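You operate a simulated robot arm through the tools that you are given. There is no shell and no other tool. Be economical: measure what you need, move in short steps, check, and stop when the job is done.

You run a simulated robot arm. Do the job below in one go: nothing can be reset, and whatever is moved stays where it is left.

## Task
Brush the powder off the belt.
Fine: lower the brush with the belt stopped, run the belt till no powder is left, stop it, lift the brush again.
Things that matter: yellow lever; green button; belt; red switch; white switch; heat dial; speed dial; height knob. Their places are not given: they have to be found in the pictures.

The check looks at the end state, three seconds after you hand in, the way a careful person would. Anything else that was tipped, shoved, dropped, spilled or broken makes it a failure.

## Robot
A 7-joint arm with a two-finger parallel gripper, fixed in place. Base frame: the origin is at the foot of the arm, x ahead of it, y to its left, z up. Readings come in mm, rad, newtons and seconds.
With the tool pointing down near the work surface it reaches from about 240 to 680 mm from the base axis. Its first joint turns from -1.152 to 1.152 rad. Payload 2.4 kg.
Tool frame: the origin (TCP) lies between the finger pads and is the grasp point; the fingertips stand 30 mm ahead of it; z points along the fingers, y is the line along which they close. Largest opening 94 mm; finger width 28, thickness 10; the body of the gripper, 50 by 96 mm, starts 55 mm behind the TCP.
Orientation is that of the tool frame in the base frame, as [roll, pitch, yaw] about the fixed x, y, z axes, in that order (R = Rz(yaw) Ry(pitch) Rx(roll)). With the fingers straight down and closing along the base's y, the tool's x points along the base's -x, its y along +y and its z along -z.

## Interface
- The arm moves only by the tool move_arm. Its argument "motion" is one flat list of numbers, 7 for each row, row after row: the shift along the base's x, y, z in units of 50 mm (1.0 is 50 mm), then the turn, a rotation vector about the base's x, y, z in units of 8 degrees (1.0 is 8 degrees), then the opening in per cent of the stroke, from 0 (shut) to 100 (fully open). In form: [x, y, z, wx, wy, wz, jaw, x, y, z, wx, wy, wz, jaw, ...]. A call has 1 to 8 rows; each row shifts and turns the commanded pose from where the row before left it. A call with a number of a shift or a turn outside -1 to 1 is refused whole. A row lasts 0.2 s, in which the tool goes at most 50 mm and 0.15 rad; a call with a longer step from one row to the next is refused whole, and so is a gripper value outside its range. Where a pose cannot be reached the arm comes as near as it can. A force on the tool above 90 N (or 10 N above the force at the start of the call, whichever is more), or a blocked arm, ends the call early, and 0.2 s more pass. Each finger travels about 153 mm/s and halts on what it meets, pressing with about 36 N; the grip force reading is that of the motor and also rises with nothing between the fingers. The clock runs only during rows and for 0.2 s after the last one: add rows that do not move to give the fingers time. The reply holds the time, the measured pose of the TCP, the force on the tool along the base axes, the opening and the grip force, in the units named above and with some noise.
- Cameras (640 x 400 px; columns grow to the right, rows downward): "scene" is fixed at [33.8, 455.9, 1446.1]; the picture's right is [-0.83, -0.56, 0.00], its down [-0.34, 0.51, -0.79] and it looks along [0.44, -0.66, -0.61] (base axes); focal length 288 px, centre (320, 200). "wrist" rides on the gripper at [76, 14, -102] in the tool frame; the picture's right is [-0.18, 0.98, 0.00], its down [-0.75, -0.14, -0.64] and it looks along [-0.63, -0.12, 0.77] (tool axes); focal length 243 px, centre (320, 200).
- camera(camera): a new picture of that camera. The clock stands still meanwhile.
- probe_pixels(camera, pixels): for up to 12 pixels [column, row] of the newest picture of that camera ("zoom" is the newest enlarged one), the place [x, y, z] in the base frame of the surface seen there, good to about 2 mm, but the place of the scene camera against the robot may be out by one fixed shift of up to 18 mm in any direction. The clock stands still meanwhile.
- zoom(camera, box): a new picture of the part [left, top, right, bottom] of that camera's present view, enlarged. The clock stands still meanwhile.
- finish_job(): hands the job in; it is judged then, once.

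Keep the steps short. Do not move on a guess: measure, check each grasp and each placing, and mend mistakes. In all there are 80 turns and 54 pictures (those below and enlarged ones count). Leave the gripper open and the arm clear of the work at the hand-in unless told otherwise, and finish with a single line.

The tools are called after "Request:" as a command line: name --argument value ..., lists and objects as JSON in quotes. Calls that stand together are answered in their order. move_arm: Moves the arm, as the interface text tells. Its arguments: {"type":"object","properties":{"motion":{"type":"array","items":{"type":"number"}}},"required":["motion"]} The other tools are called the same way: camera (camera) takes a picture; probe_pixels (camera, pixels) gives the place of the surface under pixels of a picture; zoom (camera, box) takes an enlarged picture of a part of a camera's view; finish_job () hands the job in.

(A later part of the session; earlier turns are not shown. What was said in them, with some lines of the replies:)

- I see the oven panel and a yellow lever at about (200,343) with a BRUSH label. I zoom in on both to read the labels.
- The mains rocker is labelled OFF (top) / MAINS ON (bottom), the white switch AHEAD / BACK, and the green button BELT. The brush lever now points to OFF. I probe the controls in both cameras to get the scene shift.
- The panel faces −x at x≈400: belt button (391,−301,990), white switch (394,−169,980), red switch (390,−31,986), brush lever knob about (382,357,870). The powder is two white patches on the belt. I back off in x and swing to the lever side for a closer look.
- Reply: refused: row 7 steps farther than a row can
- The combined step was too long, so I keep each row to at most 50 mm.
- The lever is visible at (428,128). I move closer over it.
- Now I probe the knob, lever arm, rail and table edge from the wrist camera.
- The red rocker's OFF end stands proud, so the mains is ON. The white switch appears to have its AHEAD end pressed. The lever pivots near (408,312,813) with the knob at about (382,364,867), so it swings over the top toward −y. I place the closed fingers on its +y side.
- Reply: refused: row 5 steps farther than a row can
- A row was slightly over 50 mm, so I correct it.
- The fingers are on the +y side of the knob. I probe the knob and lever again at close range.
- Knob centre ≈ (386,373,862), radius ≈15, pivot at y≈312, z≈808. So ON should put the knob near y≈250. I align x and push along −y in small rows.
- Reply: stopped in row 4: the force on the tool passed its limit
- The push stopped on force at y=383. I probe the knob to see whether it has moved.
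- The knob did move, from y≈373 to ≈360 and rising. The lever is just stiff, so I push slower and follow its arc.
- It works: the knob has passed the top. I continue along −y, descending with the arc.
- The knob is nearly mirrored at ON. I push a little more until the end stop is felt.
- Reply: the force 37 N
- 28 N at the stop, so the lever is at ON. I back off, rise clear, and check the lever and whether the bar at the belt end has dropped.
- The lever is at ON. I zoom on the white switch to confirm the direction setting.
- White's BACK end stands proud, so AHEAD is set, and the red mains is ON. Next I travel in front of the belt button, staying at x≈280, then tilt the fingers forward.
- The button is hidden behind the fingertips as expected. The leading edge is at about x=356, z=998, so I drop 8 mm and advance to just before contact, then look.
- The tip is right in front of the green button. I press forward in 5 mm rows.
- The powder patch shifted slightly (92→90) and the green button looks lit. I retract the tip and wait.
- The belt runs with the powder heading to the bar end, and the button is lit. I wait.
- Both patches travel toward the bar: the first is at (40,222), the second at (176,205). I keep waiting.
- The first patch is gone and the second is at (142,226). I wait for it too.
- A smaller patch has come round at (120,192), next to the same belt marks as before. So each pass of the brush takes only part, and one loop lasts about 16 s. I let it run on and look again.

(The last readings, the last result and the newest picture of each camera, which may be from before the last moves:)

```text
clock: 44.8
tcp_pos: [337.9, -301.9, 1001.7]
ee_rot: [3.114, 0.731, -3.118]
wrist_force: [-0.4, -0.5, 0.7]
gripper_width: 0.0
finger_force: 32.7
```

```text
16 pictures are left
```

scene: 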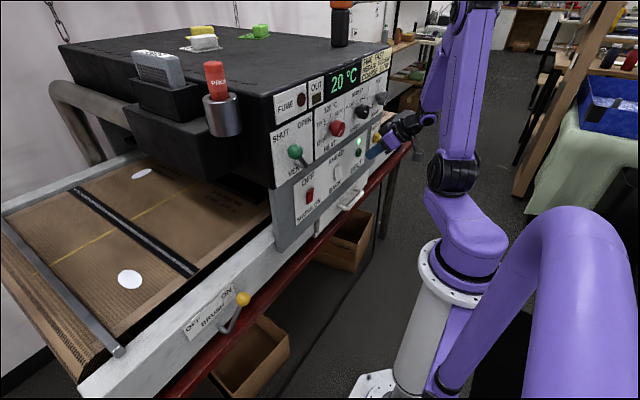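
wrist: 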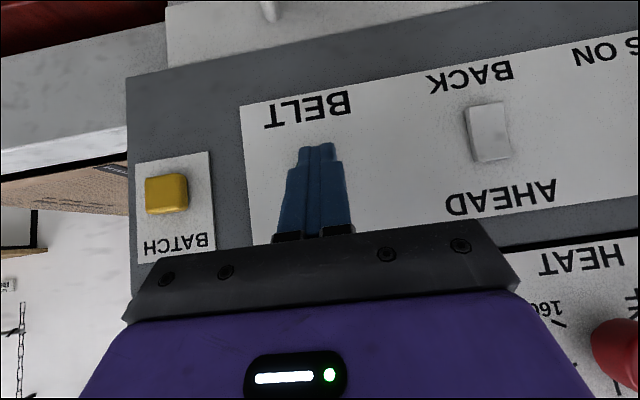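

The patches shrink every pass, and the seam confirms a loop of about 16 s. I run about one more loop.

Request:
move_arm --motion '[0, 0, 0, 0, 0, 0, 0, 0, 0, 0, 0, 0, 0, 0, 0, 0, 0, 0, 0, 0, 0, 0, 0, 0, 0, 0, 0, 0, 0, 0, 0, 0, 0, 0, 0, 0, 0, 0, 0, 0, 0, 0, 0, 0, 0, 0, 0, 0, 0, 0, 0, 0, 0, 0, 0, 0]'

Request:
move_arm --motion '[0, 0, 0, 0, 0, 0, 0, 0, 0, 0, 0, 0, 0, 0, 0, 0, 0, 0, 0, 0, 0, 0, 0, 0, 0, 0, 0, 0, 0, 0, 0, 0, 0, 0, 0, 0, 0, 0, 0, 0, 0, 0, 0, 0, 0, 0, 0, 0, 0, 0, 0, 0, 0, 0, 0, 0]'

Request:
move_arm --motion '[0, 0, 0, 0, 0, 0, 0, 0, 0, 0, 0, 0, 0, 0, 0, 0, 0, 0, 0, 0, 0, 0, 0, 0, 0, 0, 0, 0, 0, 0, 0, 0, 0, 0, 0, 0, 0, 0, 0, 0, 0, 0, 0, 0, 0, 0, 0, 0, 0, 0, 0, 0, 0, 0, 0, 0]'

Request:
move_arm --motion '[0, 0, 0, 0, 0, 0, 0, 0, 0, 0, 0, 0, 0, 0, 0, 0, 0, 0, 0, 0, 0, 0, 0, 0, 0, 0, 0, 0, 0, 0, 0, 0, 0, 0, 0, 0, 0, 0, 0, 0, 0, 0, 0, 0, 0, 0, 0, 0, 0, 0, 0, 0, 0, 0, 0, 0]'

Request:
move_arm --motion '[0, 0, 0, 0, 0, 0, 0, 0, 0, 0, 0, 0, 0, 0, 0, 0, 0, 0, 0, 0, 0, 0, 0, 0, 0, 0, 0, 0, 0, 0, 0, 0, 0, 0, 0, 0, 0, 0, 0, 0, 0, 0, 0, 0, 0, 0, 0, 0, 0, 0, 0, 0, 0, 0, 0, 0]'

Request:
move_arm --motion '[0, 0, 0, 0, 0, 0, 0, 0, 0, 0, 0, 0, 0, 0, 0, 0, 0, 0, 0, 0, 0, 0, 0, 0, 0, 0, 0, 0, 0, 0, 0, 0, 0, 0, 0, 0, 0, 0, 0, 0, 0, 0, 0, 0, 0, 0, 0, 0, 0, 0, 0, 0, 0, 0, 0, 0]'

Request:
move_arm --motion '[0, 0, 0, 0, 0, 0, 0, 0, 0, 0, 0, 0, 0, 0, 0, 0, 0, 0, 0, 0, 0, 0, 0, 0, 0, 0, 0, 0, 0, 0, 0, 0, 0, 0, 0, 0, 0, 0, 0, 0, 0, 0, 0, 0, 0, 0, 0, 0, 0, 0, 0, 0, 0, 0, 0, 0]'

Request:
move_arm --motion '[0, 0, 0, 0, 0, 0, 0, 0, 0, 0, 0, 0, 0, 0, 0, 0, 0, 0, 0, 0, 0, 0, 0, 0, 0, 0, 0, 0, 0, 0, 0, 0, 0, 0, 0, 0, 0, 0, 0, 0, 0, 0, 0, 0, 0, 0, 0, 0, 0, 0, 0, 0, 0, 0, 0, 0]'

Request:
move_arm --motion '[0, 0, 0, 0, 0, 0, 0, 0, 0, 0, 0, 0, 0, 0, 0, 0, 0, 0, 0, 0, 0, 0, 0, 0, 0, 0, 0, 0, 0, 0, 0, 0, 0, 0, 0, 0, 0, 0, 0, 0, 0, 0, 0, 0, 0, 0, 0, 0, 0, 0, 0, 0, 0, 0, 0, 0]'

Request:
move_arm --motion '[0, 0, 0, 0, 0, 0, 0, 0, 0, 0, 0, 0, 0, 0, 0, 0, 0, 0, 0, 0, 0, 0, 0, 0, 0, 0, 0, 0, 0, 0, 0, 0, 0, 0, 0, 0, 0, 0, 0, 0, 0, 0, 0, 0, 0, 0, 0, 0, 0, 0, 0, 0, 0, 0, 0, 0]'

Request:
camera --camera "scene"

```text
clock: 46.6
tcp_pos: [338.3, -301.3, 1004.0]
ee_rot: [3.113, 0.732, -3.118]
wrist_force: [0.5, 0.9, -1.2]
gripper_width: 0.1
finger_force: 32.7
```

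```text
clock: 48.4
tcp_pos: [338.2, -302.1, 1002.9]
ee_rot: [3.114, 0.731, -3.118]
wrist_force: [-0.7, 0.4, -0.4]
gripper_width: 0.0
finger_force: 32.5
```

```text
clock: 50.2
tcp_pos: [337.1, -302.1, 1003.3]
ee_rot: [3.115, 0.732, -3.119]
wrist_force: [-0.2, 0.5, 0.4]
gripper_width: 0.0
finger_force: 33.2
```

```text
clock: 52.0
tcp_pos: [338.1, -302.3, 1002.9]
ee_rot: [3.114, 0.731, -3.117]
wrist_force: [-0.5, 0.2, 0.2]
gripper_width: 0.0
finger_force: 33.8
```

```text
clock: 53.8
tcp_pos: [338.5, -302.4, 1002.4]
ee_rot: [3.113, 0.732, -3.118]
wrist_force: [0.4, 0.2, 0.7]
gripper_width: 0.0
finger_force: 32.6
```

```text
clock: 55.6
tcp_pos: [337.6, -303.0, 1002.4]
ee_rot: [3.114, 0.731, -3.118]
wrist_force: [1.1, -1.2, 0.4]
gripper_width: 0.0
finger_force: 33.0
```

```text
clock: 57.4
tcp_pos: [339.0, -303.5, 1003.0]
ee_rot: [3.115, 0.731, -3.118]
wrist_force: [0.3, 0.3, -1.0]
gripper_width: 0.2
finger_force: 33.4
```

```text
clock: 59.2
tcp_pos: [338.5, -302.5, 1002.8]
ee_rot: [3.113, 0.733, -3.117]
wrist_force: [-0.9, 0.6, 0.2]
gripper_width: 0.0
finger_force: 32.8
```

```text
clock: 61.0
tcp_pos: [338.9, -302.8, 1003.2]
ee_rot: [3.114, 0.732, -3.116]
wrist_force: [-0.2, 0.1, -0.6]
gripper_width: 0.0
finger_force: 33.2
```

```text
clock: 62.8
tcp_pos: [338.3, -302.5, 1002.6]
ee_rot: [3.113, 0.732, -3.116]
wrist_force: [-0.5, 0.1, -0.2]
gripper_width: 0.0
finger_force: 32.9
```

```text
15 pictures are left
```

scene: 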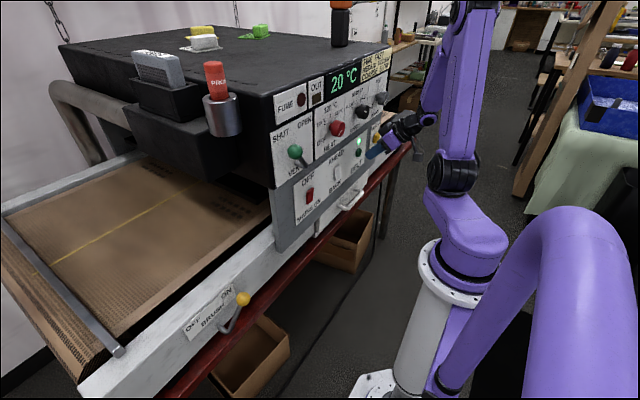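

No powder in view now. I zoom for small remnants, and check again at several phases of the loop since part of the belt is hidden.

Request:
zoom --camera "scene" --box '[0, 150, 280, 325]'

Request:
move_arm --motion '[0, 0, 0, 0, 0, 0, 0, 0, 0, 0, 0, 0, 0, 0, 0, 0, 0, 0, 0, 0, 0, 0, 0, 0, 0, 0, 0, 0, 0, 0, 0, 0, 0, 0, 0, 0, 0, 0, 0, 0, 0, 0, 0, 0, 0, 0, 0, 0, 0, 0, 0, 0, 0, 0, 0, 0]'

Request:
move_arm --motion '[0, 0, 0, 0, 0, 0, 0, 0, 0, 0, 0, 0, 0, 0, 0, 0, 0, 0, 0, 0, 0, 0, 0, 0, 0, 0, 0, 0, 0, 0, 0, 0, 0, 0, 0, 0, 0, 0, 0, 0, 0, 0, 0, 0, 0, 0, 0, 0, 0, 0, 0, 0, 0, 0, 0, 0]'

Request:
zoom --camera "scene" --box '[0, 150, 280, 325]'

Request:
move_arm --motion '[0, 0, 0, 0, 0, 0, 0, 0, 0, 0, 0, 0, 0, 0, 0, 0, 0, 0, 0, 0, 0, 0, 0, 0, 0, 0, 0, 0, 0, 0, 0, 0, 0, 0, 0, 0, 0, 0, 0, 0, 0, 0, 0, 0, 0, 0, 0, 0, 0, 0, 0, 0, 0, 0, 0, 0]'

Request:
move_arm --motion '[0, 0, 0, 0, 0, 0, 0, 0, 0, 0, 0, 0, 0, 0, 0, 0, 0, 0, 0, 0, 0, 0, 0, 0, 0, 0, 0, 0, 0, 0, 0, 0, 0, 0, 0, 0, 0, 0, 0, 0, 0, 0, 0, 0, 0, 0, 0, 0, 0, 0, 0, 0, 0, 0, 0, 0]'

Request:
zoom --camera "scene" --box '[0, 150, 280, 325]'

```text
2.29 times, centred on (140, 238) of scene
```

zoom: 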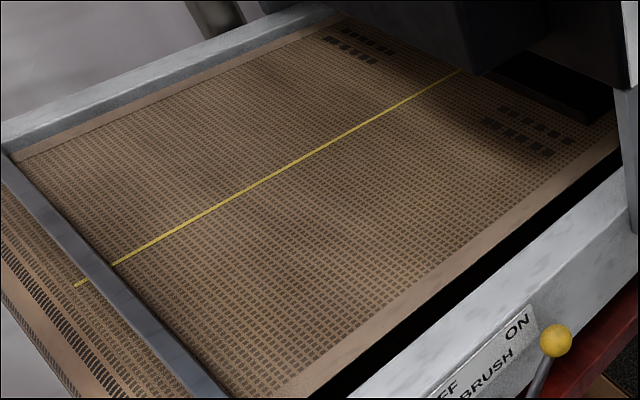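

```text
clock: 64.6
tcp_pos: [337.7, -302.6, 1003.2]
ee_rot: [3.114, 0.732, -3.118]
wrist_force: [-0.5, 0.4, 0.2]
gripper_width: 0.0
finger_force: 33.9
```

```text
clock: 66.4
tcp_pos: [338.6, -301.9, 1002.7]
ee_rot: [3.114, 0.732, -3.118]
wrist_force: [-0.5, 0.8, -0.8]
gripper_width: 0.1
finger_force: 33.4
```

```text
2.29 times, centred on (140, 238) of scene
```

zoom: 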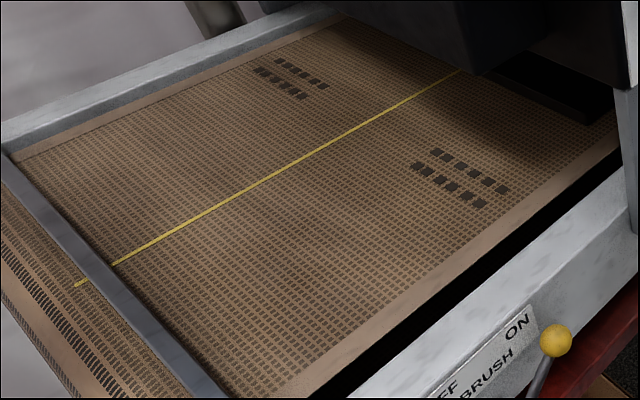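

```text
clock: 68.2
tcp_pos: [339.0, -302.0, 1003.2]
ee_rot: [3.112, 0.732, -3.117]
wrist_force: [-0.2, -1.1, 0.4]
gripper_width: 0.0
finger_force: 32.9
```

```text
clock: 70.0
tcp_pos: [339.3, -302.5, 1003.7]
ee_rot: [3.113, 0.732, -3.117]
wrist_force: [0.4, -0.1, 1.0]
gripper_width: 0.0
finger_force: 32.9
```

```text
2.29 times, centred on (140, 238) of scene
```

zoom: 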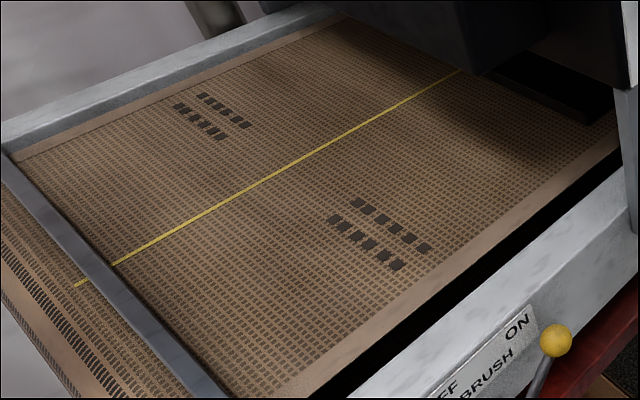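

The first patch is gone from its place by the marks. The second should be emerging from the oven about now, so I check more phases.

Request:
move_arm --motion '[0, 0, 0, 0, 0, 0, 0, 0, 0, 0, 0, 0, 0, 0, 0, 0, 0, 0, 0, 0, 0, 0, 0, 0, 0, 0, 0, 0, 0, 0, 0, 0, 0, 0, 0, 0, 0, 0, 0, 0, 0, 0, 0, 0, 0, 0, 0, 0, 0, 0, 0, 0, 0, 0, 0, 0]'

Request:
move_arm --motion '[0, 0, 0, 0, 0, 0, 0, 0, 0, 0, 0, 0, 0, 0, 0, 0, 0, 0, 0, 0, 0, 0, 0, 0, 0, 0, 0, 0, 0, 0, 0, 0, 0, 0, 0, 0, 0, 0, 0, 0, 0, 0, 0, 0, 0, 0, 0, 0, 0, 0, 0, 0, 0, 0, 0, 0]'

Request:
zoom --camera "scene" --box '[0, 150, 280, 325]'

Request:
move_arm --motion '[0, 0, 0, 0, 0, 0, 0, 0, 0, 0, 0, 0, 0, 0, 0, 0, 0, 0, 0, 0, 0, 0, 0, 0, 0, 0, 0, 0, 0, 0, 0, 0, 0, 0, 0, 0, 0, 0, 0, 0, 0, 0, 0, 0, 0, 0, 0, 0, 0, 0, 0, 0, 0, 0, 0, 0]'

Request:
move_arm --motion '[0, 0, 0, 0, 0, 0, 0, 0, 0, 0, 0, 0, 0, 0, 0, 0, 0, 0, 0, 0, 0, 0, 0, 0, 0, 0, 0, 0, 0, 0, 0, 0, 0, 0, 0, 0, 0, 0, 0, 0, 0, 0, 0, 0, 0, 0, 0, 0, 0, 0, 0, 0, 0, 0, 0, 0]'

Request:
zoom --camera "scene" --box '[0, 150, 280, 325]'

```text
clock: 71.8
tcp_pos: [338.3, -301.1, 1001.8]
ee_rot: [3.114, 0.732, -3.116]
wrist_force: [0.9, 1.4, 0.5]
gripper_width: 0.0
finger_force: 32.9
```

```text
clock: 73.6
tcp_pos: [338.8, -301.5, 1003.0]
ee_rot: [3.114, 0.732, -3.117]
wrist_force: [0.5, 0.8, 0.5]
gripper_width: 0.3
finger_force: 32.7
```

```text
2.29 times, centred on (140, 238) of scene
```

zoom: 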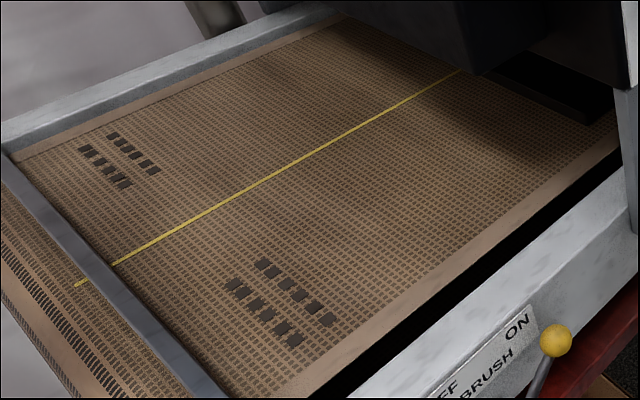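

```text
clock: 75.4
tcp_pos: [337.6, -303.4, 1002.4]
ee_rot: [3.114, 0.732, -3.117]
wrist_force: [0.4, -0.2, 0.8]
gripper_width: 0.0
finger_force: 33.1
```

```text
clock: 77.2
tcp_pos: [340.0, -302.0, 1002.8]
ee_rot: [3.113, 0.731, -3.116]
wrist_force: [0.0, -0.8, 0.0]
gripper_width: 0.2
finger_force: 33.1
```

```text
2.29 times, centred on (140, 238) of scene
```

zoom: 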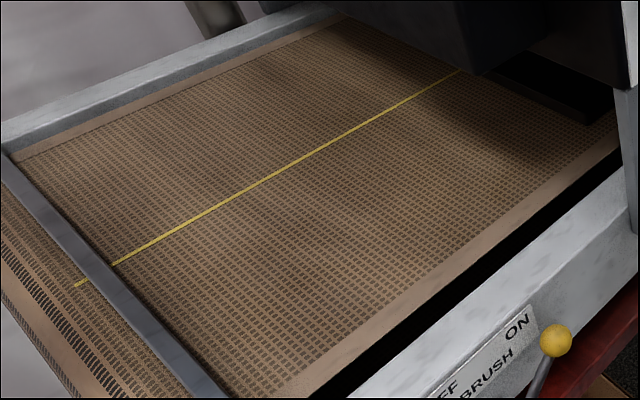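

No powder, but the lanes differ: the patches at t=30–45 lay in other places than the first two, and the seam has not returned. So the loop is longer than I thought and these were separate patches. I keep running and watch a whole loop, one picture per ~10 s.

Request:
move_arm --motion '[0, 0, 0, 0, 0, 0, 0, 0, 0, 0, 0, 0, 0, 0, 0, 0, 0, 0, 0, 0, 0, 0, 0, 0, 0, 0, 0, 0, 0, 0, 0, 0, 0, 0, 0, 0, 0, 0, 0, 0, 0, 0, 0, 0, 0, 0, 0, 0, 0, 0, 0, 0, 0, 0, 0, 0]'

Request:
move_arm --motion '[0, 0, 0, 0, 0, 0, 0, 0, 0, 0, 0, 0, 0, 0, 0, 0, 0, 0, 0, 0, 0, 0, 0, 0, 0, 0, 0, 0, 0, 0, 0, 0, 0, 0, 0, 0, 0, 0, 0, 0, 0, 0, 0, 0, 0, 0, 0, 0, 0, 0, 0, 0, 0, 0, 0, 0]'

Request:
move_arm --motion '[0, 0, 0, 0, 0, 0, 0, 0, 0, 0, 0, 0, 0, 0, 0, 0, 0, 0, 0, 0, 0, 0, 0, 0, 0, 0, 0, 0, 0, 0, 0, 0, 0, 0, 0, 0, 0, 0, 0, 0, 0, 0, 0, 0, 0, 0, 0, 0, 0, 0, 0, 0, 0, 0, 0, 0]'

Request:
move_arm --motion '[0, 0, 0, 0, 0, 0, 0, 0, 0, 0, 0, 0, 0, 0, 0, 0, 0, 0, 0, 0, 0, 0, 0, 0, 0, 0, 0, 0, 0, 0, 0, 0, 0, 0, 0, 0, 0, 0, 0, 0, 0, 0, 0, 0, 0, 0, 0, 0, 0, 0, 0, 0, 0, 0, 0, 0]'

Request:
move_arm --motion '[0, 0, 0, 0, 0, 0, 0, 0, 0, 0, 0, 0, 0, 0, 0, 0, 0, 0, 0, 0, 0, 0, 0, 0, 0, 0, 0, 0, 0, 0, 0, 0, 0, 0, 0, 0, 0, 0, 0, 0, 0, 0, 0, 0, 0, 0, 0, 0, 0, 0, 0, 0, 0, 0, 0, 0]'

Request:
zoom --camera "scene" --box '[0, 150, 280, 325]'

Request:
move_arm --motion '[0, 0, 0, 0, 0, 0, 0, 0, 0, 0, 0, 0, 0, 0, 0, 0, 0, 0, 0, 0, 0, 0, 0, 0, 0, 0, 0, 0, 0, 0, 0, 0, 0, 0, 0, 0, 0, 0, 0, 0, 0, 0, 0, 0, 0, 0, 0, 0, 0, 0, 0, 0, 0, 0, 0, 0]'

Request:
move_arm --motion '[0, 0, 0, 0, 0, 0, 0, 0, 0, 0, 0, 0, 0, 0, 0, 0, 0, 0, 0, 0, 0, 0, 0, 0, 0, 0, 0, 0, 0, 0, 0, 0, 0, 0, 0, 0, 0, 0, 0, 0, 0, 0, 0, 0, 0, 0, 0, 0, 0, 0, 0, 0, 0, 0, 0, 0]'

Request:
move_arm --motion '[0, 0, 0, 0, 0, 0, 0, 0, 0, 0, 0, 0, 0, 0, 0, 0, 0, 0, 0, 0, 0, 0, 0, 0, 0, 0, 0, 0, 0, 0, 0, 0, 0, 0, 0, 0, 0, 0, 0, 0, 0, 0, 0, 0, 0, 0, 0, 0, 0, 0, 0, 0, 0, 0, 0, 0]'

Request:
move_arm --motion '[0, 0, 0, 0, 0, 0, 0, 0, 0, 0, 0, 0, 0, 0, 0, 0, 0, 0, 0, 0, 0, 0, 0, 0, 0, 0, 0, 0, 0, 0, 0, 0, 0, 0, 0, 0, 0, 0, 0, 0, 0, 0, 0, 0, 0, 0, 0, 0, 0, 0, 0, 0, 0, 0, 0, 0]'

Request:
move_arm --motion '[0, 0, 0, 0, 0, 0, 0, 0, 0, 0, 0, 0, 0, 0, 0, 0, 0, 0, 0, 0, 0, 0, 0, 0, 0, 0, 0, 0, 0, 0, 0, 0, 0, 0, 0, 0, 0, 0, 0, 0, 0, 0, 0, 0, 0, 0, 0, 0, 0, 0, 0, 0, 0, 0, 0, 0]'

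Request:
zoom --camera "scene" --box '[0, 150, 280, 325]'

```text
clock: 79.0
tcp_pos: [338.1, -301.8, 1003.4]
ee_rot: [3.115, 0.73, -3.117]
wrist_force: [-0.2, 0.0, 0.1]
gripper_width: 0.0
finger_force: 33.1
```

```text
clock: 80.8
tcp_pos: [338.9, -302.9, 1001.9]
ee_rot: [3.114, 0.731, -3.117]
wrist_force: [0.2, 0.8, -0.8]
gripper_width: 0.0
finger_force: 33.0
```

```text
clock: 82.6
tcp_pos: [339.0, -302.1, 1002.6]
ee_rot: [3.113, 0.731, -3.116]
wrist_force: [0.9, 0.0, -0.6]
gripper_width: 0.1
finger_force: 33.0
```

```text
clock: 84.4
tcp_pos: [339.0, -302.3, 1002.1]
ee_rot: [3.114, 0.733, -3.118]
wrist_force: [-0.6, -0.1, -0.2]
gripper_width: 0.2
finger_force: 33.5
```

```text
clock: 86.2
tcp_pos: [338.7, -302.8, 1003.4]
ee_rot: [3.114, 0.731, -3.117]
wrist_force: [0.0, -1.0, 0.2]
gripper_width: 0.0
finger_force: 33.0
```

```text
2.29 times, centred on (140, 238) of scene
```

zoom: 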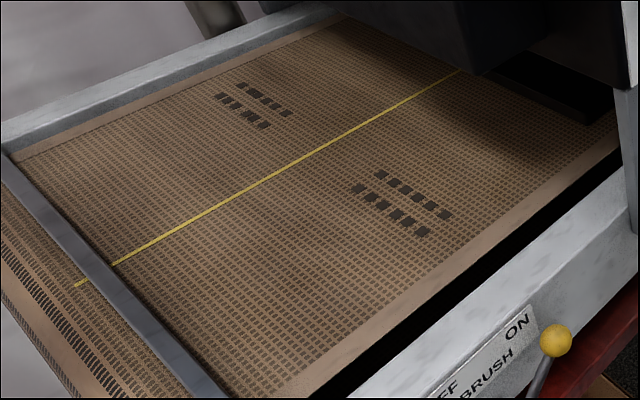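

```text
clock: 88.0
tcp_pos: [338.6, -302.3, 1003.3]
ee_rot: [3.114, 0.73, -3.116]
wrist_force: [-0.1, -0.7, 0.0]
gripper_width: 0.0
finger_force: 33.3
```

```text
clock: 89.8
tcp_pos: [339.5, -301.7, 1003.3]
ee_rot: [3.114, 0.732, -3.117]
wrist_force: [0.9, 0.2, 0.4]
gripper_width: 0.0
finger_force: 32.9
```

```text
clock: 91.6
tcp_pos: [338.9, -302.3, 1004.0]
ee_rot: [3.114, 0.732, -3.119]
wrist_force: [-0.7, 0.5, 0.3]
gripper_width: 0.0
finger_force: 32.8
```

```text
clock: 93.4
tcp_pos: [339.0, -302.5, 1003.4]
ee_rot: [3.113, 0.733, -3.117]
wrist_force: [0.2, 0.3, 0.0]
gripper_width: 0.0
finger_force: 33.2
```

```text
clock: 95.2
tcp_pos: [338.2, -303.2, 1004.0]
ee_rot: [3.114, 0.732, -3.119]
wrist_force: [-0.7, -0.2, 0.0]
gripper_width: 0.0
finger_force: 32.5
```

```text
2.29 times, centred on (140, 238) of scene
```

zoom: 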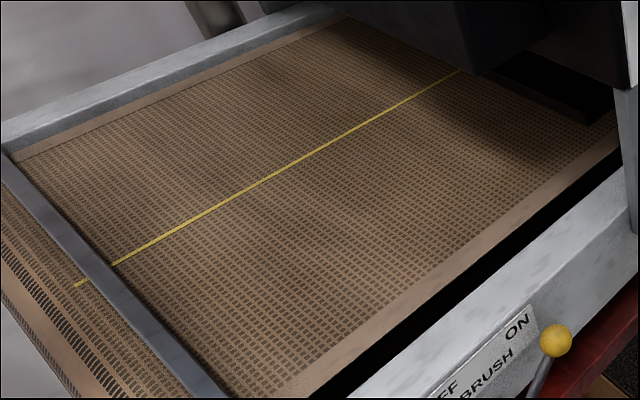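

Still clean, with no seam back yet. I continue with a picture every 12.6 s, which is just shorter than the visible stretch.

Request:
move_arm --motion '[0, 0, 0, 0, 0, 0, 0, 0, 0, 0, 0, 0, 0, 0, 0, 0, 0, 0, 0, 0, 0, 0, 0, 0, 0, 0, 0, 0, 0, 0, 0, 0, 0, 0, 0, 0, 0, 0, 0, 0, 0, 0, 0, 0, 0, 0, 0, 0, 0, 0, 0, 0, 0, 0, 0, 0]'

Request:
move_arm --motion '[0, 0, 0, 0, 0, 0, 0, 0, 0, 0, 0, 0, 0, 0, 0, 0, 0, 0, 0, 0, 0, 0, 0, 0, 0, 0, 0, 0, 0, 0, 0, 0, 0, 0, 0, 0, 0, 0, 0, 0, 0, 0, 0, 0, 0, 0, 0, 0, 0, 0, 0, 0, 0, 0, 0, 0]'

Request:
move_arm --motion '[0, 0, 0, 0, 0, 0, 0, 0, 0, 0, 0, 0, 0, 0, 0, 0, 0, 0, 0, 0, 0, 0, 0, 0, 0, 0, 0, 0, 0, 0, 0, 0, 0, 0, 0, 0, 0, 0, 0, 0, 0, 0, 0, 0, 0, 0, 0, 0, 0, 0, 0, 0, 0, 0, 0, 0]'

Request:
move_arm --motion '[0, 0, 0, 0, 0, 0, 0, 0, 0, 0, 0, 0, 0, 0, 0, 0, 0, 0, 0, 0, 0, 0, 0, 0, 0, 0, 0, 0, 0, 0, 0, 0, 0, 0, 0, 0, 0, 0, 0, 0, 0, 0, 0, 0, 0, 0, 0, 0, 0, 0, 0, 0, 0, 0, 0, 0]'

Request:
move_arm --motion '[0, 0, 0, 0, 0, 0, 0, 0, 0, 0, 0, 0, 0, 0, 0, 0, 0, 0, 0, 0, 0, 0, 0, 0, 0, 0, 0, 0, 0, 0, 0, 0, 0, 0, 0, 0, 0, 0, 0, 0, 0, 0, 0, 0, 0, 0, 0, 0, 0, 0, 0, 0, 0, 0, 0, 0]'

Request:
move_arm --motion '[0, 0, 0, 0, 0, 0, 0, 0, 0, 0, 0, 0, 0, 0, 0, 0, 0, 0, 0, 0, 0, 0, 0, 0, 0, 0, 0, 0, 0, 0, 0, 0, 0, 0, 0, 0, 0, 0, 0, 0, 0, 0, 0, 0, 0, 0, 0, 0, 0, 0, 0, 0, 0, 0, 0, 0]'

Request:
move_arm --motion '[0, 0, 0, 0, 0, 0, 0, 0, 0, 0, 0, 0, 0, 0, 0, 0, 0, 0, 0, 0, 0, 0, 0, 0, 0, 0, 0, 0, 0, 0, 0, 0, 0, 0, 0, 0, 0, 0, 0, 0, 0, 0, 0, 0, 0, 0, 0, 0, 0, 0, 0, 0, 0, 0, 0, 0]'

Request:
zoom --camera "scene" --box '[0, 150, 280, 325]'

Request:
move_arm --motion '[0, 0, 0, 0, 0, 0, 0, 0, 0, 0, 0, 0, 0, 0, 0, 0, 0, 0, 0, 0, 0, 0, 0, 0, 0, 0, 0, 0, 0, 0, 0, 0, 0, 0, 0, 0, 0, 0, 0, 0, 0, 0, 0, 0, 0, 0, 0, 0, 0, 0, 0, 0, 0, 0, 0, 0]'

Request:
move_arm --motion '[0, 0, 0, 0, 0, 0, 0, 0, 0, 0, 0, 0, 0, 0, 0, 0, 0, 0, 0, 0, 0, 0, 0, 0, 0, 0, 0, 0, 0, 0, 0, 0, 0, 0, 0, 0, 0, 0, 0, 0, 0, 0, 0, 0, 0, 0, 0, 0, 0, 0, 0, 0, 0, 0, 0, 0]'

Request:
move_arm --motion '[0, 0, 0, 0, 0, 0, 0, 0, 0, 0, 0, 0, 0, 0, 0, 0, 0, 0, 0, 0, 0, 0, 0, 0, 0, 0, 0, 0, 0, 0, 0, 0, 0, 0, 0, 0, 0, 0, 0, 0, 0, 0, 0, 0, 0, 0, 0, 0, 0, 0, 0, 0, 0, 0, 0, 0]'

Request:
move_arm --motion '[0, 0, 0, 0, 0, 0, 0, 0, 0, 0, 0, 0, 0, 0, 0, 0, 0, 0, 0, 0, 0, 0, 0, 0, 0, 0, 0, 0, 0, 0, 0, 0, 0, 0, 0, 0, 0, 0, 0, 0, 0, 0, 0, 0, 0, 0, 0, 0, 0, 0, 0, 0, 0, 0, 0, 0]'

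Request:
move_arm --motion '[0, 0, 0, 0, 0, 0, 0, 0, 0, 0, 0, 0, 0, 0, 0, 0, 0, 0, 0, 0, 0, 0, 0, 0, 0, 0, 0, 0, 0, 0, 0, 0, 0, 0, 0, 0, 0, 0, 0, 0, 0, 0, 0, 0, 0, 0, 0, 0, 0, 0, 0, 0, 0, 0, 0, 0]'

Request:
move_arm --motion '[0, 0, 0, 0, 0, 0, 0, 0, 0, 0, 0, 0, 0, 0, 0, 0, 0, 0, 0, 0, 0, 0, 0, 0, 0, 0, 0, 0, 0, 0, 0, 0, 0, 0, 0, 0, 0, 0, 0, 0, 0, 0, 0, 0, 0, 0, 0, 0, 0, 0, 0, 0, 0, 0, 0, 0]'

Request:
zoom --camera "scene" --box '[0, 150, 280, 325]'

```text
clock: 97.0
tcp_pos: [337.6, -302.8, 1003.3]
ee_rot: [3.113, 0.731, -3.119]
wrist_force: [-0.2, 0.5, -0.2]
gripper_width: 0.0
finger_force: 33.1
```

```text
clock: 98.8
tcp_pos: [338.4, -301.9, 1002.3]
ee_rot: [3.115, 0.731, -3.116]
wrist_force: [0.5, 0.2, 0.1]
gripper_width: 0.0
finger_force: 33.5
```

```text
clock: 100.6
tcp_pos: [338.6, -302.6, 1002.8]
ee_rot: [3.115, 0.732, -3.117]
wrist_force: [0.1, 0.1, -0.4]
gripper_width: 0.1
finger_force: 32.5
```

```text
clock: 102.4
tcp_pos: [339.2, -302.8, 1003.2]
ee_rot: [3.113, 0.731, -3.118]
wrist_force: [-1.1, 0.1, -0.1]
gripper_width: 0.0
finger_force: 32.9
```

```text
clock: 104.2
tcp_pos: [339.2, -303.3, 1003.3]
ee_rot: [3.112, 0.729, -3.118]
wrist_force: [-0.1, 0.8, 0.6]
gripper_width: 0.0
finger_force: 32.5
```

```text
clock: 106.0
tcp_pos: [339.2, -301.8, 1002.3]
ee_rot: [3.114, 0.732, -3.117]
wrist_force: [-0.5, -0.4, -0.6]
gripper_width: 0.0
finger_force: 33.5
```

```text
clock: 107.8
tcp_pos: [339.2, -303.1, 1003.2]
ee_rot: [3.113, 0.732, -3.119]
wrist_force: [-1.1, 1.5, 0.6]
gripper_width: 0.2
finger_force: 32.7
```

```text
2.29 times, centred on (140, 238) of scene
```

zoom: 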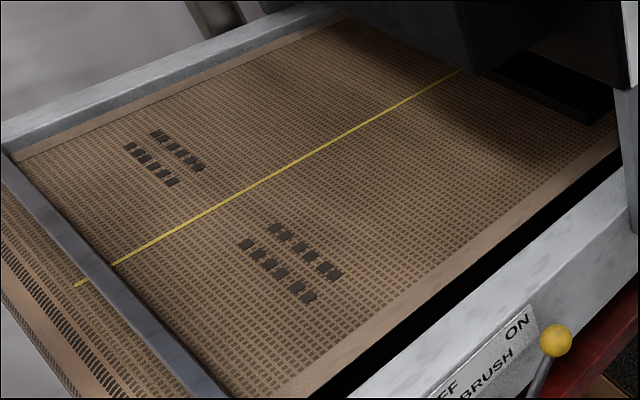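

```text
clock: 109.6
tcp_pos: [337.7, -302.2, 1003.3]
ee_rot: [3.114, 0.732, -3.117]
wrist_force: [1.0, 0.3, 0.4]
gripper_width: 0.0
finger_force: 32.7
```

```text
clock: 111.4
tcp_pos: [339.2, -304.4, 1002.9]
ee_rot: [3.115, 0.732, -3.115]
wrist_force: [-0.4, 0.2, -0.2]
gripper_width: 0.2
finger_force: 32.8
```

```text
clock: 113.2
tcp_pos: [338.4, -301.4, 1003.2]
ee_rot: [3.114, 0.733, -3.118]
wrist_force: [0.2, 0.0, 0.0]
gripper_width: 0.0
finger_force: 32.5
```

```text
clock: 115.0
tcp_pos: [338.0, -302.1, 1002.8]
ee_rot: [3.113, 0.73, -3.116]
wrist_force: [-0.5, -1.0, -0.3]
gripper_width: 0.0
finger_force: 32.7
```

```text
clock: 116.8
tcp_pos: [338.7, -301.1, 1003.5]
ee_rot: [3.113, 0.733, -3.117]
wrist_force: [0.1, -0.3, 0.1]
gripper_width: 0.0
finger_force: 33.7
```

```text
clock: 118.6
tcp_pos: [338.9, -302.5, 1003.8]
ee_rot: [3.115, 0.732, -3.117]
wrist_force: [0.3, -0.8, 0.8]
gripper_width: 0.0
finger_force: 32.7
```

```text
2.29 times, centred on (140, 238) of scene
```

zoom: 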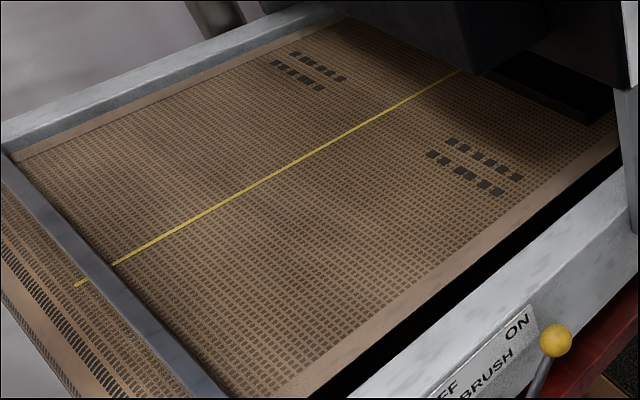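

Everything is still clean and the seam is still to come (loop >80 s). I run on through the expected return of the seam and the last patches.

Request:
move_arm --motion '[0, 0, 0, 0, 0, 0, 0, 0, 0, 0, 0, 0, 0, 0, 0, 0, 0, 0, 0, 0, 0, 0, 0, 0, 0, 0, 0, 0, 0, 0, 0, 0, 0, 0, 0, 0, 0, 0, 0, 0, 0, 0, 0, 0, 0, 0, 0, 0, 0, 0, 0, 0, 0, 0, 0, 0]'

Request:
move_arm --motion '[0, 0, 0, 0, 0, 0, 0, 0, 0, 0, 0, 0, 0, 0, 0, 0, 0, 0, 0, 0, 0, 0, 0, 0, 0, 0, 0, 0, 0, 0, 0, 0, 0, 0, 0, 0, 0, 0, 0, 0, 0, 0, 0, 0, 0, 0, 0, 0, 0, 0, 0, 0, 0, 0, 0, 0]'

Request:
move_arm --motion '[0, 0, 0, 0, 0, 0, 0, 0, 0, 0, 0, 0, 0, 0, 0, 0, 0, 0, 0, 0, 0, 0, 0, 0, 0, 0, 0, 0, 0, 0, 0, 0, 0, 0, 0, 0, 0, 0, 0, 0, 0, 0, 0, 0, 0, 0, 0, 0, 0, 0, 0, 0, 0, 0, 0, 0]'

Request:
move_arm --motion '[0, 0, 0, 0, 0, 0, 0, 0, 0, 0, 0, 0, 0, 0, 0, 0, 0, 0, 0, 0, 0, 0, 0, 0, 0, 0, 0, 0, 0, 0, 0, 0, 0, 0, 0, 0, 0, 0, 0, 0, 0, 0, 0, 0, 0, 0, 0, 0, 0, 0, 0, 0, 0, 0, 0, 0]'

Request:
move_arm --motion '[0, 0, 0, 0, 0, 0, 0, 0, 0, 0, 0, 0, 0, 0, 0, 0, 0, 0, 0, 0, 0, 0, 0, 0, 0, 0, 0, 0, 0, 0, 0, 0, 0, 0, 0, 0, 0, 0, 0, 0, 0, 0, 0, 0, 0, 0, 0, 0, 0, 0, 0, 0, 0, 0, 0, 0]'

Request:
move_arm --motion '[0, 0, 0, 0, 0, 0, 0, 0, 0, 0, 0, 0, 0, 0, 0, 0, 0, 0, 0, 0, 0, 0, 0, 0, 0, 0, 0, 0, 0, 0, 0, 0, 0, 0, 0, 0, 0, 0, 0, 0, 0, 0, 0, 0, 0, 0, 0, 0, 0, 0, 0, 0, 0, 0, 0, 0]'

Request:
move_arm --motion '[0, 0, 0, 0, 0, 0, 0, 0, 0, 0, 0, 0, 0, 0, 0, 0, 0, 0, 0, 0, 0, 0, 0, 0, 0, 0, 0, 0, 0, 0, 0, 0, 0, 0, 0, 0, 0, 0, 0, 0, 0, 0, 0, 0, 0, 0, 0, 0, 0, 0, 0, 0, 0, 0, 0, 0]'

Request:
zoom --camera "scene" --box '[0, 150, 280, 325]'

```text
clock: 120.4
tcp_pos: [338.3, -302.4, 1002.1]
ee_rot: [3.114, 0.729, -3.117]
wrist_force: [0.7, 0.3, -0.5]
gripper_width: 0.0
finger_force: 32.6
```

```text
clock: 122.2
tcp_pos: [338.9, -302.6, 1003.5]
ee_rot: [3.114, 0.732, -3.117]
wrist_force: [-0.5, -0.6, -0.8]
gripper_width: 0.2
finger_force: 32.8
```

```text
clock: 124.0
tcp_pos: [338.6, -301.6, 1003.6]
ee_rot: [3.116, 0.73, -3.116]
wrist_force: [-0.4, 0.6, -0.1]
gripper_width: 0.1
finger_force: 32.8
```

```text
clock: 125.8
tcp_pos: [338.9, -301.0, 1004.2]
ee_rot: [3.115, 0.732, -3.118]
wrist_force: [-0.4, 0.1, -0.5]
gripper_width: 0.0
finger_force: 33.3
```

```text
clock: 127.6
tcp_pos: [339.0, -301.9, 1002.7]
ee_rot: [3.114, 0.731, -3.116]
wrist_force: [0.0, 0.0, -1.0]
gripper_width: 0.0
finger_force: 32.9
```

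```text
clock: 129.4
tcp_pos: [339.3, -302.8, 1003.2]
ee_rot: [3.114, 0.73, -3.117]
wrist_force: [-0.1, 0.1, 0.3]
gripper_width: 0.0
finger_force: 32.8
```

```text
clock: 131.2
tcp_pos: [339.1, -302.6, 1003.9]
ee_rot: [3.114, 0.732, -3.118]
wrist_force: [0.1, 0.1, -0.7]
gripper_width: 0.0
finger_force: 33.4
```

```text
2.29 times, centred on (140, 238) of scene
```

zoom: 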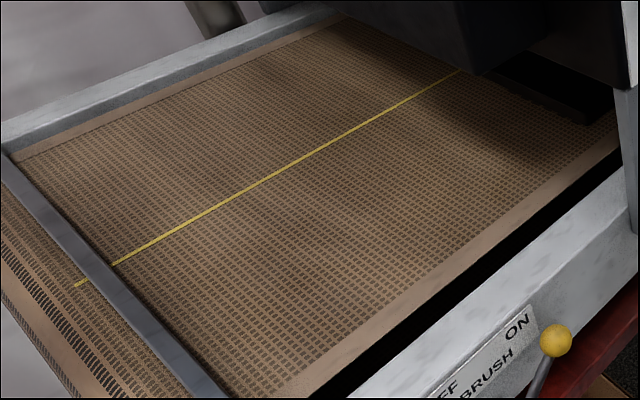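

A dark ragged edge shows at the oven mouth, (560,108) in the zoom, probably the seam arriving. I wait another 9–10 s and look.

Request:
move_arm --motion '[0, 0, 0, 0, 0, 0, 0, 0, 0, 0, 0, 0, 0, 0, 0, 0, 0, 0, 0, 0, 0, 0, 0, 0, 0, 0, 0, 0, 0, 0, 0, 0, 0, 0, 0, 0, 0, 0, 0, 0, 0, 0, 0, 0, 0, 0, 0, 0, 0, 0, 0, 0, 0, 0, 0, 0]'

Request:
move_arm --motion '[0, 0, 0, 0, 0, 0, 0, 0, 0, 0, 0, 0, 0, 0, 0, 0, 0, 0, 0, 0, 0, 0, 0, 0, 0, 0, 0, 0, 0, 0, 0, 0, 0, 0, 0, 0, 0, 0, 0, 0, 0, 0, 0, 0, 0, 0, 0, 0, 0, 0, 0, 0, 0, 0, 0, 0]'

Request:
move_arm --motion '[0, 0, 0, 0, 0, 0, 0, 0, 0, 0, 0, 0, 0, 0, 0, 0, 0, 0, 0, 0, 0, 0, 0, 0, 0, 0, 0, 0, 0, 0, 0, 0, 0, 0, 0, 0, 0, 0, 0, 0, 0, 0, 0, 0, 0, 0, 0, 0, 0, 0, 0, 0, 0, 0, 0, 0]'

Request:
move_arm --motion '[0, 0, 0, 0, 0, 0, 0, 0, 0, 0, 0, 0, 0, 0, 0, 0, 0, 0, 0, 0, 0, 0, 0, 0, 0, 0, 0, 0, 0, 0, 0, 0, 0, 0, 0, 0, 0, 0, 0, 0, 0, 0, 0, 0, 0, 0, 0, 0, 0, 0, 0, 0, 0, 0, 0, 0]'

Request:
move_arm --motion '[0, 0, 0, 0, 0, 0, 0, 0, 0, 0, 0, 0, 0, 0, 0, 0, 0, 0, 0, 0, 0, 0, 0, 0, 0, 0, 0, 0, 0, 0, 0, 0, 0, 0, 0, 0, 0, 0, 0, 0, 0, 0, 0, 0, 0, 0, 0, 0, 0, 0, 0, 0, 0, 0, 0, 0]'

Request:
zoom --camera "scene" --box '[0, 150, 280, 325]'

```text
clock: 133.0
tcp_pos: [337.9, -304.3, 1002.2]
ee_rot: [3.113, 0.73, -3.117]
wrist_force: [-0.4, 0.0, -0.5]
gripper_width: 0.1
finger_force: 32.6
```

```text
clock: 134.8
tcp_pos: [338.6, -302.9, 1003.0]
ee_rot: [3.115, 0.732, -3.115]
wrist_force: [0.4, -0.9, 0.4]
gripper_width: 0.0
finger_force: 33.6
```

```text
clock: 136.6
tcp_pos: [337.6, -303.0, 1002.9]
ee_rot: [3.114, 0.731, -3.117]
wrist_force: [-0.5, -0.4, 0.4]
gripper_width: 0.0
finger_force: 33.1
```

```text
clock: 138.4
tcp_pos: [339.0, -302.2, 1002.1]
ee_rot: [3.112, 0.731, -3.117]
wrist_force: [-0.1, 0.0, -0.3]
gripper_width: 0.1
finger_force: 32.4
```

```text
clock: 140.2
tcp_pos: [338.6, -301.6, 1002.5]
ee_rot: [3.113, 0.731, -3.117]
wrist_force: [-0.4, -0.5, 0.1]
gripper_width: 0.1
finger_force: 33.6
```

```text
2.29 times, centred on (140, 238) of scene
```

zoom: 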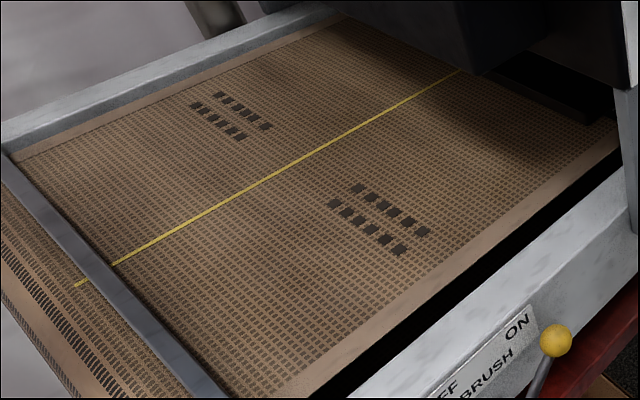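

Clean again, but still no seam. By mark spacing (≈18 s, ≈540 mm) the loop is probably six spacings, ≈107 s, so the seam and the last two patches should show near t≈152.

Request:
move_arm --motion '[0, 0, 0, 0, 0, 0, 0, 0, 0, 0, 0, 0, 0, 0, 0, 0, 0, 0, 0, 0, 0, 0, 0, 0, 0, 0, 0, 0, 0, 0, 0, 0, 0, 0, 0, 0, 0, 0, 0, 0, 0, 0, 0, 0, 0, 0, 0, 0, 0, 0, 0, 0, 0, 0, 0, 0]'

Request:
move_arm --motion '[0, 0, 0, 0, 0, 0, 0, 0, 0, 0, 0, 0, 0, 0, 0, 0, 0, 0, 0, 0, 0, 0, 0, 0, 0, 0, 0, 0, 0, 0, 0, 0, 0, 0, 0, 0, 0, 0, 0, 0, 0, 0, 0, 0, 0, 0, 0, 0, 0, 0, 0, 0, 0, 0, 0, 0]'

Request:
move_arm --motion '[0, 0, 0, 0, 0, 0, 0, 0, 0, 0, 0, 0, 0, 0, 0, 0, 0, 0, 0, 0, 0, 0, 0, 0, 0, 0, 0, 0, 0, 0, 0, 0, 0, 0, 0, 0, 0, 0, 0, 0, 0, 0, 0, 0, 0, 0, 0, 0, 0, 0, 0, 0, 0, 0, 0, 0]'

Request:
move_arm --motion '[0, 0, 0, 0, 0, 0, 0, 0, 0, 0, 0, 0, 0, 0, 0, 0, 0, 0, 0, 0, 0, 0, 0, 0, 0, 0, 0, 0, 0, 0, 0, 0, 0, 0, 0, 0, 0, 0, 0, 0, 0, 0, 0, 0, 0, 0, 0, 0, 0, 0, 0, 0, 0, 0, 0, 0]'

Request:
move_arm --motion '[0, 0, 0, 0, 0, 0, 0, 0, 0, 0, 0, 0, 0, 0, 0, 0, 0, 0, 0, 0, 0, 0, 0, 0, 0, 0, 0, 0, 0, 0, 0, 0, 0, 0, 0, 0, 0, 0, 0, 0, 0, 0, 0, 0, 0, 0, 0, 0, 0, 0, 0, 0, 0, 0, 0, 0]'

Request:
move_arm --motion '[0, 0, 0, 0, 0, 0, 0, 0, 0, 0, 0, 0, 0, 0, 0, 0, 0, 0, 0, 0, 0, 0, 0, 0, 0, 0, 0, 0, 0, 0, 0, 0, 0, 0, 0, 0, 0, 0, 0, 0, 0, 0, 0, 0, 0, 0, 0, 0, 0, 0, 0, 0, 0, 0, 0, 0]'

Request:
move_arm --motion '[0, 0, 0, 0, 0, 0, 0, 0, 0, 0, 0, 0, 0, 0, 0, 0, 0, 0, 0, 0, 0, 0, 0, 0, 0, 0, 0, 0, 0, 0, 0, 0, 0, 0, 0, 0, 0, 0, 0, 0, 0, 0, 0, 0, 0, 0, 0, 0, 0, 0, 0, 0, 0, 0, 0, 0]'

Request:
camera --camera "scene"

```text
clock: 142.0
tcp_pos: [339.2, -302.3, 1003.7]
ee_rot: [3.114, 0.731, -3.117]
wrist_force: [-0.4, 0.3, 0.2]
gripper_width: 0.0
finger_force: 33.3
```

```text
clock: 143.8
tcp_pos: [339.0, -302.8, 1003.0]
ee_rot: [3.114, 0.731, -3.118]
wrist_force: [-0.3, 1.0, 0.7]
gripper_width: 0.2
finger_force: 33.3
```

```text
clock: 145.6
tcp_pos: [338.6, -302.4, 1003.8]
ee_rot: [3.115, 0.73, -3.117]
wrist_force: [-0.7, 0.4, 0.0]
gripper_width: 0.0
finger_force: 33.0
```

```text
clock: 147.4
tcp_pos: [338.8, -302.5, 1002.6]
ee_rot: [3.115, 0.731, -3.117]
wrist_force: [-0.1, 0.2, -0.4]
gripper_width: 0.0
finger_force: 33.1
```

```text
clock: 149.2
tcp_pos: [338.7, -302.5, 1002.9]
ee_rot: [3.115, 0.731, -3.117]
wrist_force: [0.6, -0.7, -1.0]
gripper_width: 0.2
finger_force: 33.4
```

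```text
clock: 151.0
tcp_pos: [339.1, -302.2, 1003.0]
ee_rot: [3.115, 0.73, -3.117]
wrist_force: [-1.0, -0.7, 0.8]
gripper_width: 0.0
finger_force: 33.4
```

```text
clock: 152.8
tcp_pos: [339.1, -302.5, 1002.5]
ee_rot: [3.113, 0.731, -3.117]
wrist_force: [0.4, -0.4, -0.6]
gripper_width: 0.2
finger_force: 32.9
```

```text
3 pictures are left
```

scene: 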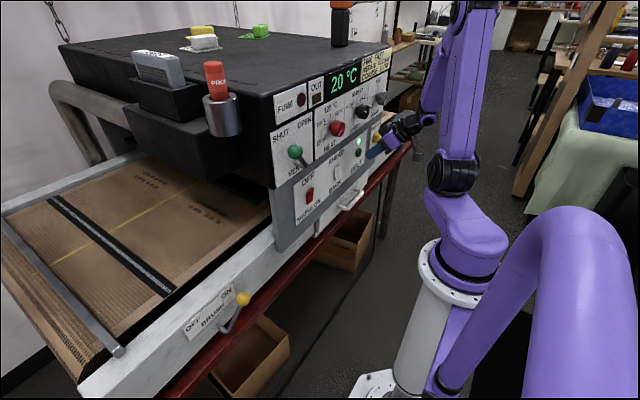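

The seam is back, so a full loop (≈106 s) has been watched, and there is no powder anywhere. I stop the belt by pressing the green button exactly as before, then retract and check its lamp.

Request:
move_arm --motion '[0.3, 0, 0, 0, 0, 0, 0, 0.1, 0, 0, 0, 0, 0, 0, 0.1, 0, 0, 0, 0, 0, 0]'

Request:
move_arm --motion '[-0.3, 0, 0, 0, 0, 0, 0, -0.5, 0, 0, 0, 0, 0, 0, -0.4, 0, 0, 0, 1, 0, 0]'

Request:
camera --camera "scene"

```text
clock: 153.6
tcp_pos: [363.9, -303.2, 1002.3]
ee_rot: [3.113, 0.728, -3.117]
wrist_force: [-4.7, 1.0, 1.8]
gripper_width: 0.1
finger_force: 33.0
```

```text
clock: 154.4
tcp_pos: [304.0, -303.2, 1002.0]
ee_rot: [3.109, 0.592, -3.12]
wrist_force: [0.2, -0.2, 0.2]
gripper_width: 0.0
finger_force: 33.0
```

```text
2 pictures are left
```

scene: 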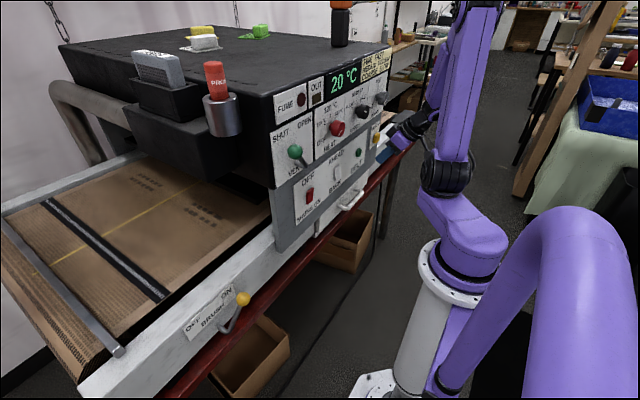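

The lamp is off, so the belt is stopped with the seam at (100,243). I probe the lever knob and the panel's left edge before planning the push back to OFF.

Request:
probe_pixels --camera "scene" --pixels '[[243, 299], [240, 303], [238, 295], [235, 313], [277, 200], [278, 225], [277, 248], [300, 237], [260, 270], [272, 205]]'

Request:
move_arm --motion '[0, 0, 0.2, 0, 1, 0, 0, -0.3, 0, 0.2, 0, 1, 0, 0, -0.3, 0.8, 0, 0, 1, 0, 0, 0, 1, 0, 0, 0.3, 0, 0, 0, 1, 0, 0, 0, 0, 0, 0, 1, 0, 0, 0, 0, 0, 0, 1, 0, 0, 0, 0, 0, 0, 1, 0, 0, 0, 0, 0]'

```text
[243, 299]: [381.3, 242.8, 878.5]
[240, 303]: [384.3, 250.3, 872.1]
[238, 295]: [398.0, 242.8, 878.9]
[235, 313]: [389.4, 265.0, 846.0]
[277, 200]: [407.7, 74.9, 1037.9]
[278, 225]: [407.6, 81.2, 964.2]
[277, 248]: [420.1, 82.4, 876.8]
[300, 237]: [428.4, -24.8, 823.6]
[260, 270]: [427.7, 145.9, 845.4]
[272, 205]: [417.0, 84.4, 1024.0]
```

```text
clock: 156.2
tcp_pos: [270.7, -12.3, 1020.5]
ee_rot: [3.1, 0.131, -3.128]
wrist_force: [-0.2, 0.7, 0.4]
gripper_width: 0.0
finger_force: 33.3
```

The panel ends at y≈90, so there is room. The knob at ON is about (386,253,862). I straighten the tool and go to the −y side of the knob at (383,205).

Request:
move_arm --motion '[0, 1, 0, 0, 0.93, 0, 0, 0, 1, 0, 0, 0, 0, 0, 0, 1, 0, 0, 0, 0, 0, 0, 1, 0, 0, 0, 0, 0, 0.6, 0.35, 0, 0, 0, 0, 0, 0.85, 0, 0, 0, 0, 0, 0, 0.8, 0, 0, 0, 0, 0, 0, 0, 0, 0, 0, 0, 0]'

```text
refused: motion must hold 7 numbers for each row
```

A number was left over in one row; I resend it corrected.

Request:
move_arm --motion '[0, 1, 0, 0, 0.93, 0, 0, 0, 1, 0, 0, 0, 0, 0, 0, 1, 0, 0, 0, 0, 0, 0, 1, 0, 0, 0, 0, 0, 0.6, 0.35, 0, 0, 0, 0, 0, 0.85, 0, 0, 0, 0, 0, 0, 0.8, 0, 0, 0, 0, 0, 0, 0, 0, 0, 0, 0, 0, 0]'

```text
clock: 158.0
tcp_pos: [385.8, 204.0, 1023.1]
ee_rot: [3.096, 0.002, -3.123]
wrist_force: [0.4, 1.3, -0.6]
gripper_width: 0.1
finger_force: 33.1
```

The pose is as planned, (386,204,1023). I lower it in steps to z≈888 beside the knob.

Request:
move_arm --motion '[0, 0, -1, 0, 0, 0, 0, 0, 0, -1, 0, 0, 0, 0, 0, 0, -0.7, 0, 0, 0, 0, 0, 0, 0, 0, 0, 0, 0]'

```text
clock: 159.0
tcp_pos: [386.0, 205.9, 888.3]
ee_rot: [3.096, 0.002, -3.122]
wrist_force: [-0.3, -0.5, -0.1]
gripper_width: 0.1
finger_force: 33.0
```

No contact yet. I push along +y in 10 mm rows, following the lever's arc up.

Request:
move_arm --motion '[0, 0.2, 0, 0, 0, 0, 0, 0, 0.2, 0, 0, 0, 0, 0, 0, 0.2, 0.12, 0, 0, 0, 0, 0, 0.2, 0.1, 0, 0, 0, 0, 0, 0.2, 0.1, 0, 0, 0, 0, 0, 0.2, 0.08, 0, 0, 0, 0, 0, 0.2, 0.06, 0, 0, 0, 0, 0, 0.2, 0.02, 0, 0, 0, 0]'

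```text
clock: 160.8
tcp_pos: [385.8, 284.7, 909.4]
ee_rot: [3.096, 0.001, -3.122]
wrist_force: [0.8, -1.0, 0.0]
gripper_width: 0.0
finger_force: 32.9
```

No excess force; the knob should be at the top. I continue +y and down the other side.

Request:
move_arm --motion '[0, 0.2, -0.02, 0, 0, 0, 0, 0, 0.2, -0.05, 0, 0, 0, 0, 0, 0.2, -0.08, 0, 0, 0, 0, 0, 0.2, -0.1, 0, 0, 0, 0, 0, 0.2, -0.12, 0, 0, 0, 0, 0, 0.16, -0.1, 0, 0, 0, 0]'

```text
clock: 162.2
tcp_pos: [383.5, 343.9, 886.0]
ee_rot: [3.097, 0.001, -3.125]
wrist_force: [0.5, -2.5, -3.6]
gripper_width: 0.1
finger_force: 33.2
```

A slight reaction is building. I press a few mm more to feel the OFF stop.

Request:
move_arm --motion '[0, 0.1, -0.06, 0, 0, 0, 0, 0, 0.08, -0.04, 0, 0, 0, 0]'

```text
clock: 162.8
tcp_pos: [386.7, 344.9, 881.6]
ee_rot: [3.104, -0.006, -3.128]
wrist_force: [-7.5, -46.8, 47.7]
gripper_width: 0.0
finger_force: 32.6
```

47 N at y=345: it is against the stop. I back off −y, rise and retreat, opening the gripper, then take a picture.

Request:
move_arm --motion '[0, -0.3, 0.1, 0, 0, 0, 0, -0.5, -0.4, 0.3, 0, 0, 0, 0, -0.8, 0, 0.4, 0, 0, 0, 0, -0.8, 0, 0.5, 0, 0, 0, 0, 0, -0.8, 0.5, 0, 0, 0, 50, 0, -0.8, 0.5, 0, 0, 0, 100, 0, -0.8, 0.5, 0, 0, 0, 100, 0, -0.8, 0.5, 0, 0, 0, 100]'

Request:
camera --camera "scene"

Request:
probe_pixels --camera "scene" --pixels '[[199, 343], [201, 340], [212, 337]]'

```text
clock: 164.6
tcp_pos: [278.9, 154.0, 1045.0]
ee_rot: [3.096, 0.0, -3.122]
wrist_force: [-0.7, -0.4, -0.3]
gripper_width: 94.0
finger_force: 0.1
```

```text
1 pictures are left
```

scene: 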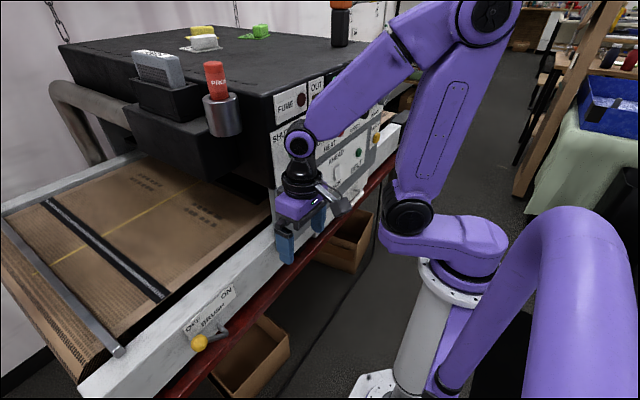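

```text
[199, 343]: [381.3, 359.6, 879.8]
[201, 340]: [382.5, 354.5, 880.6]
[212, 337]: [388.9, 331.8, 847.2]
```

The knob reads (381,360,880), the same as at the start, so the lever is at OFF. The seam has not moved since the stop, the belt is clean, and the gripper is open and clear. I hand in.

Request:
finish_job

```text
The job is handed in.
```

The belt is clean and stopped, the brush is lifted again, and the gripper is open and clear of the machine.
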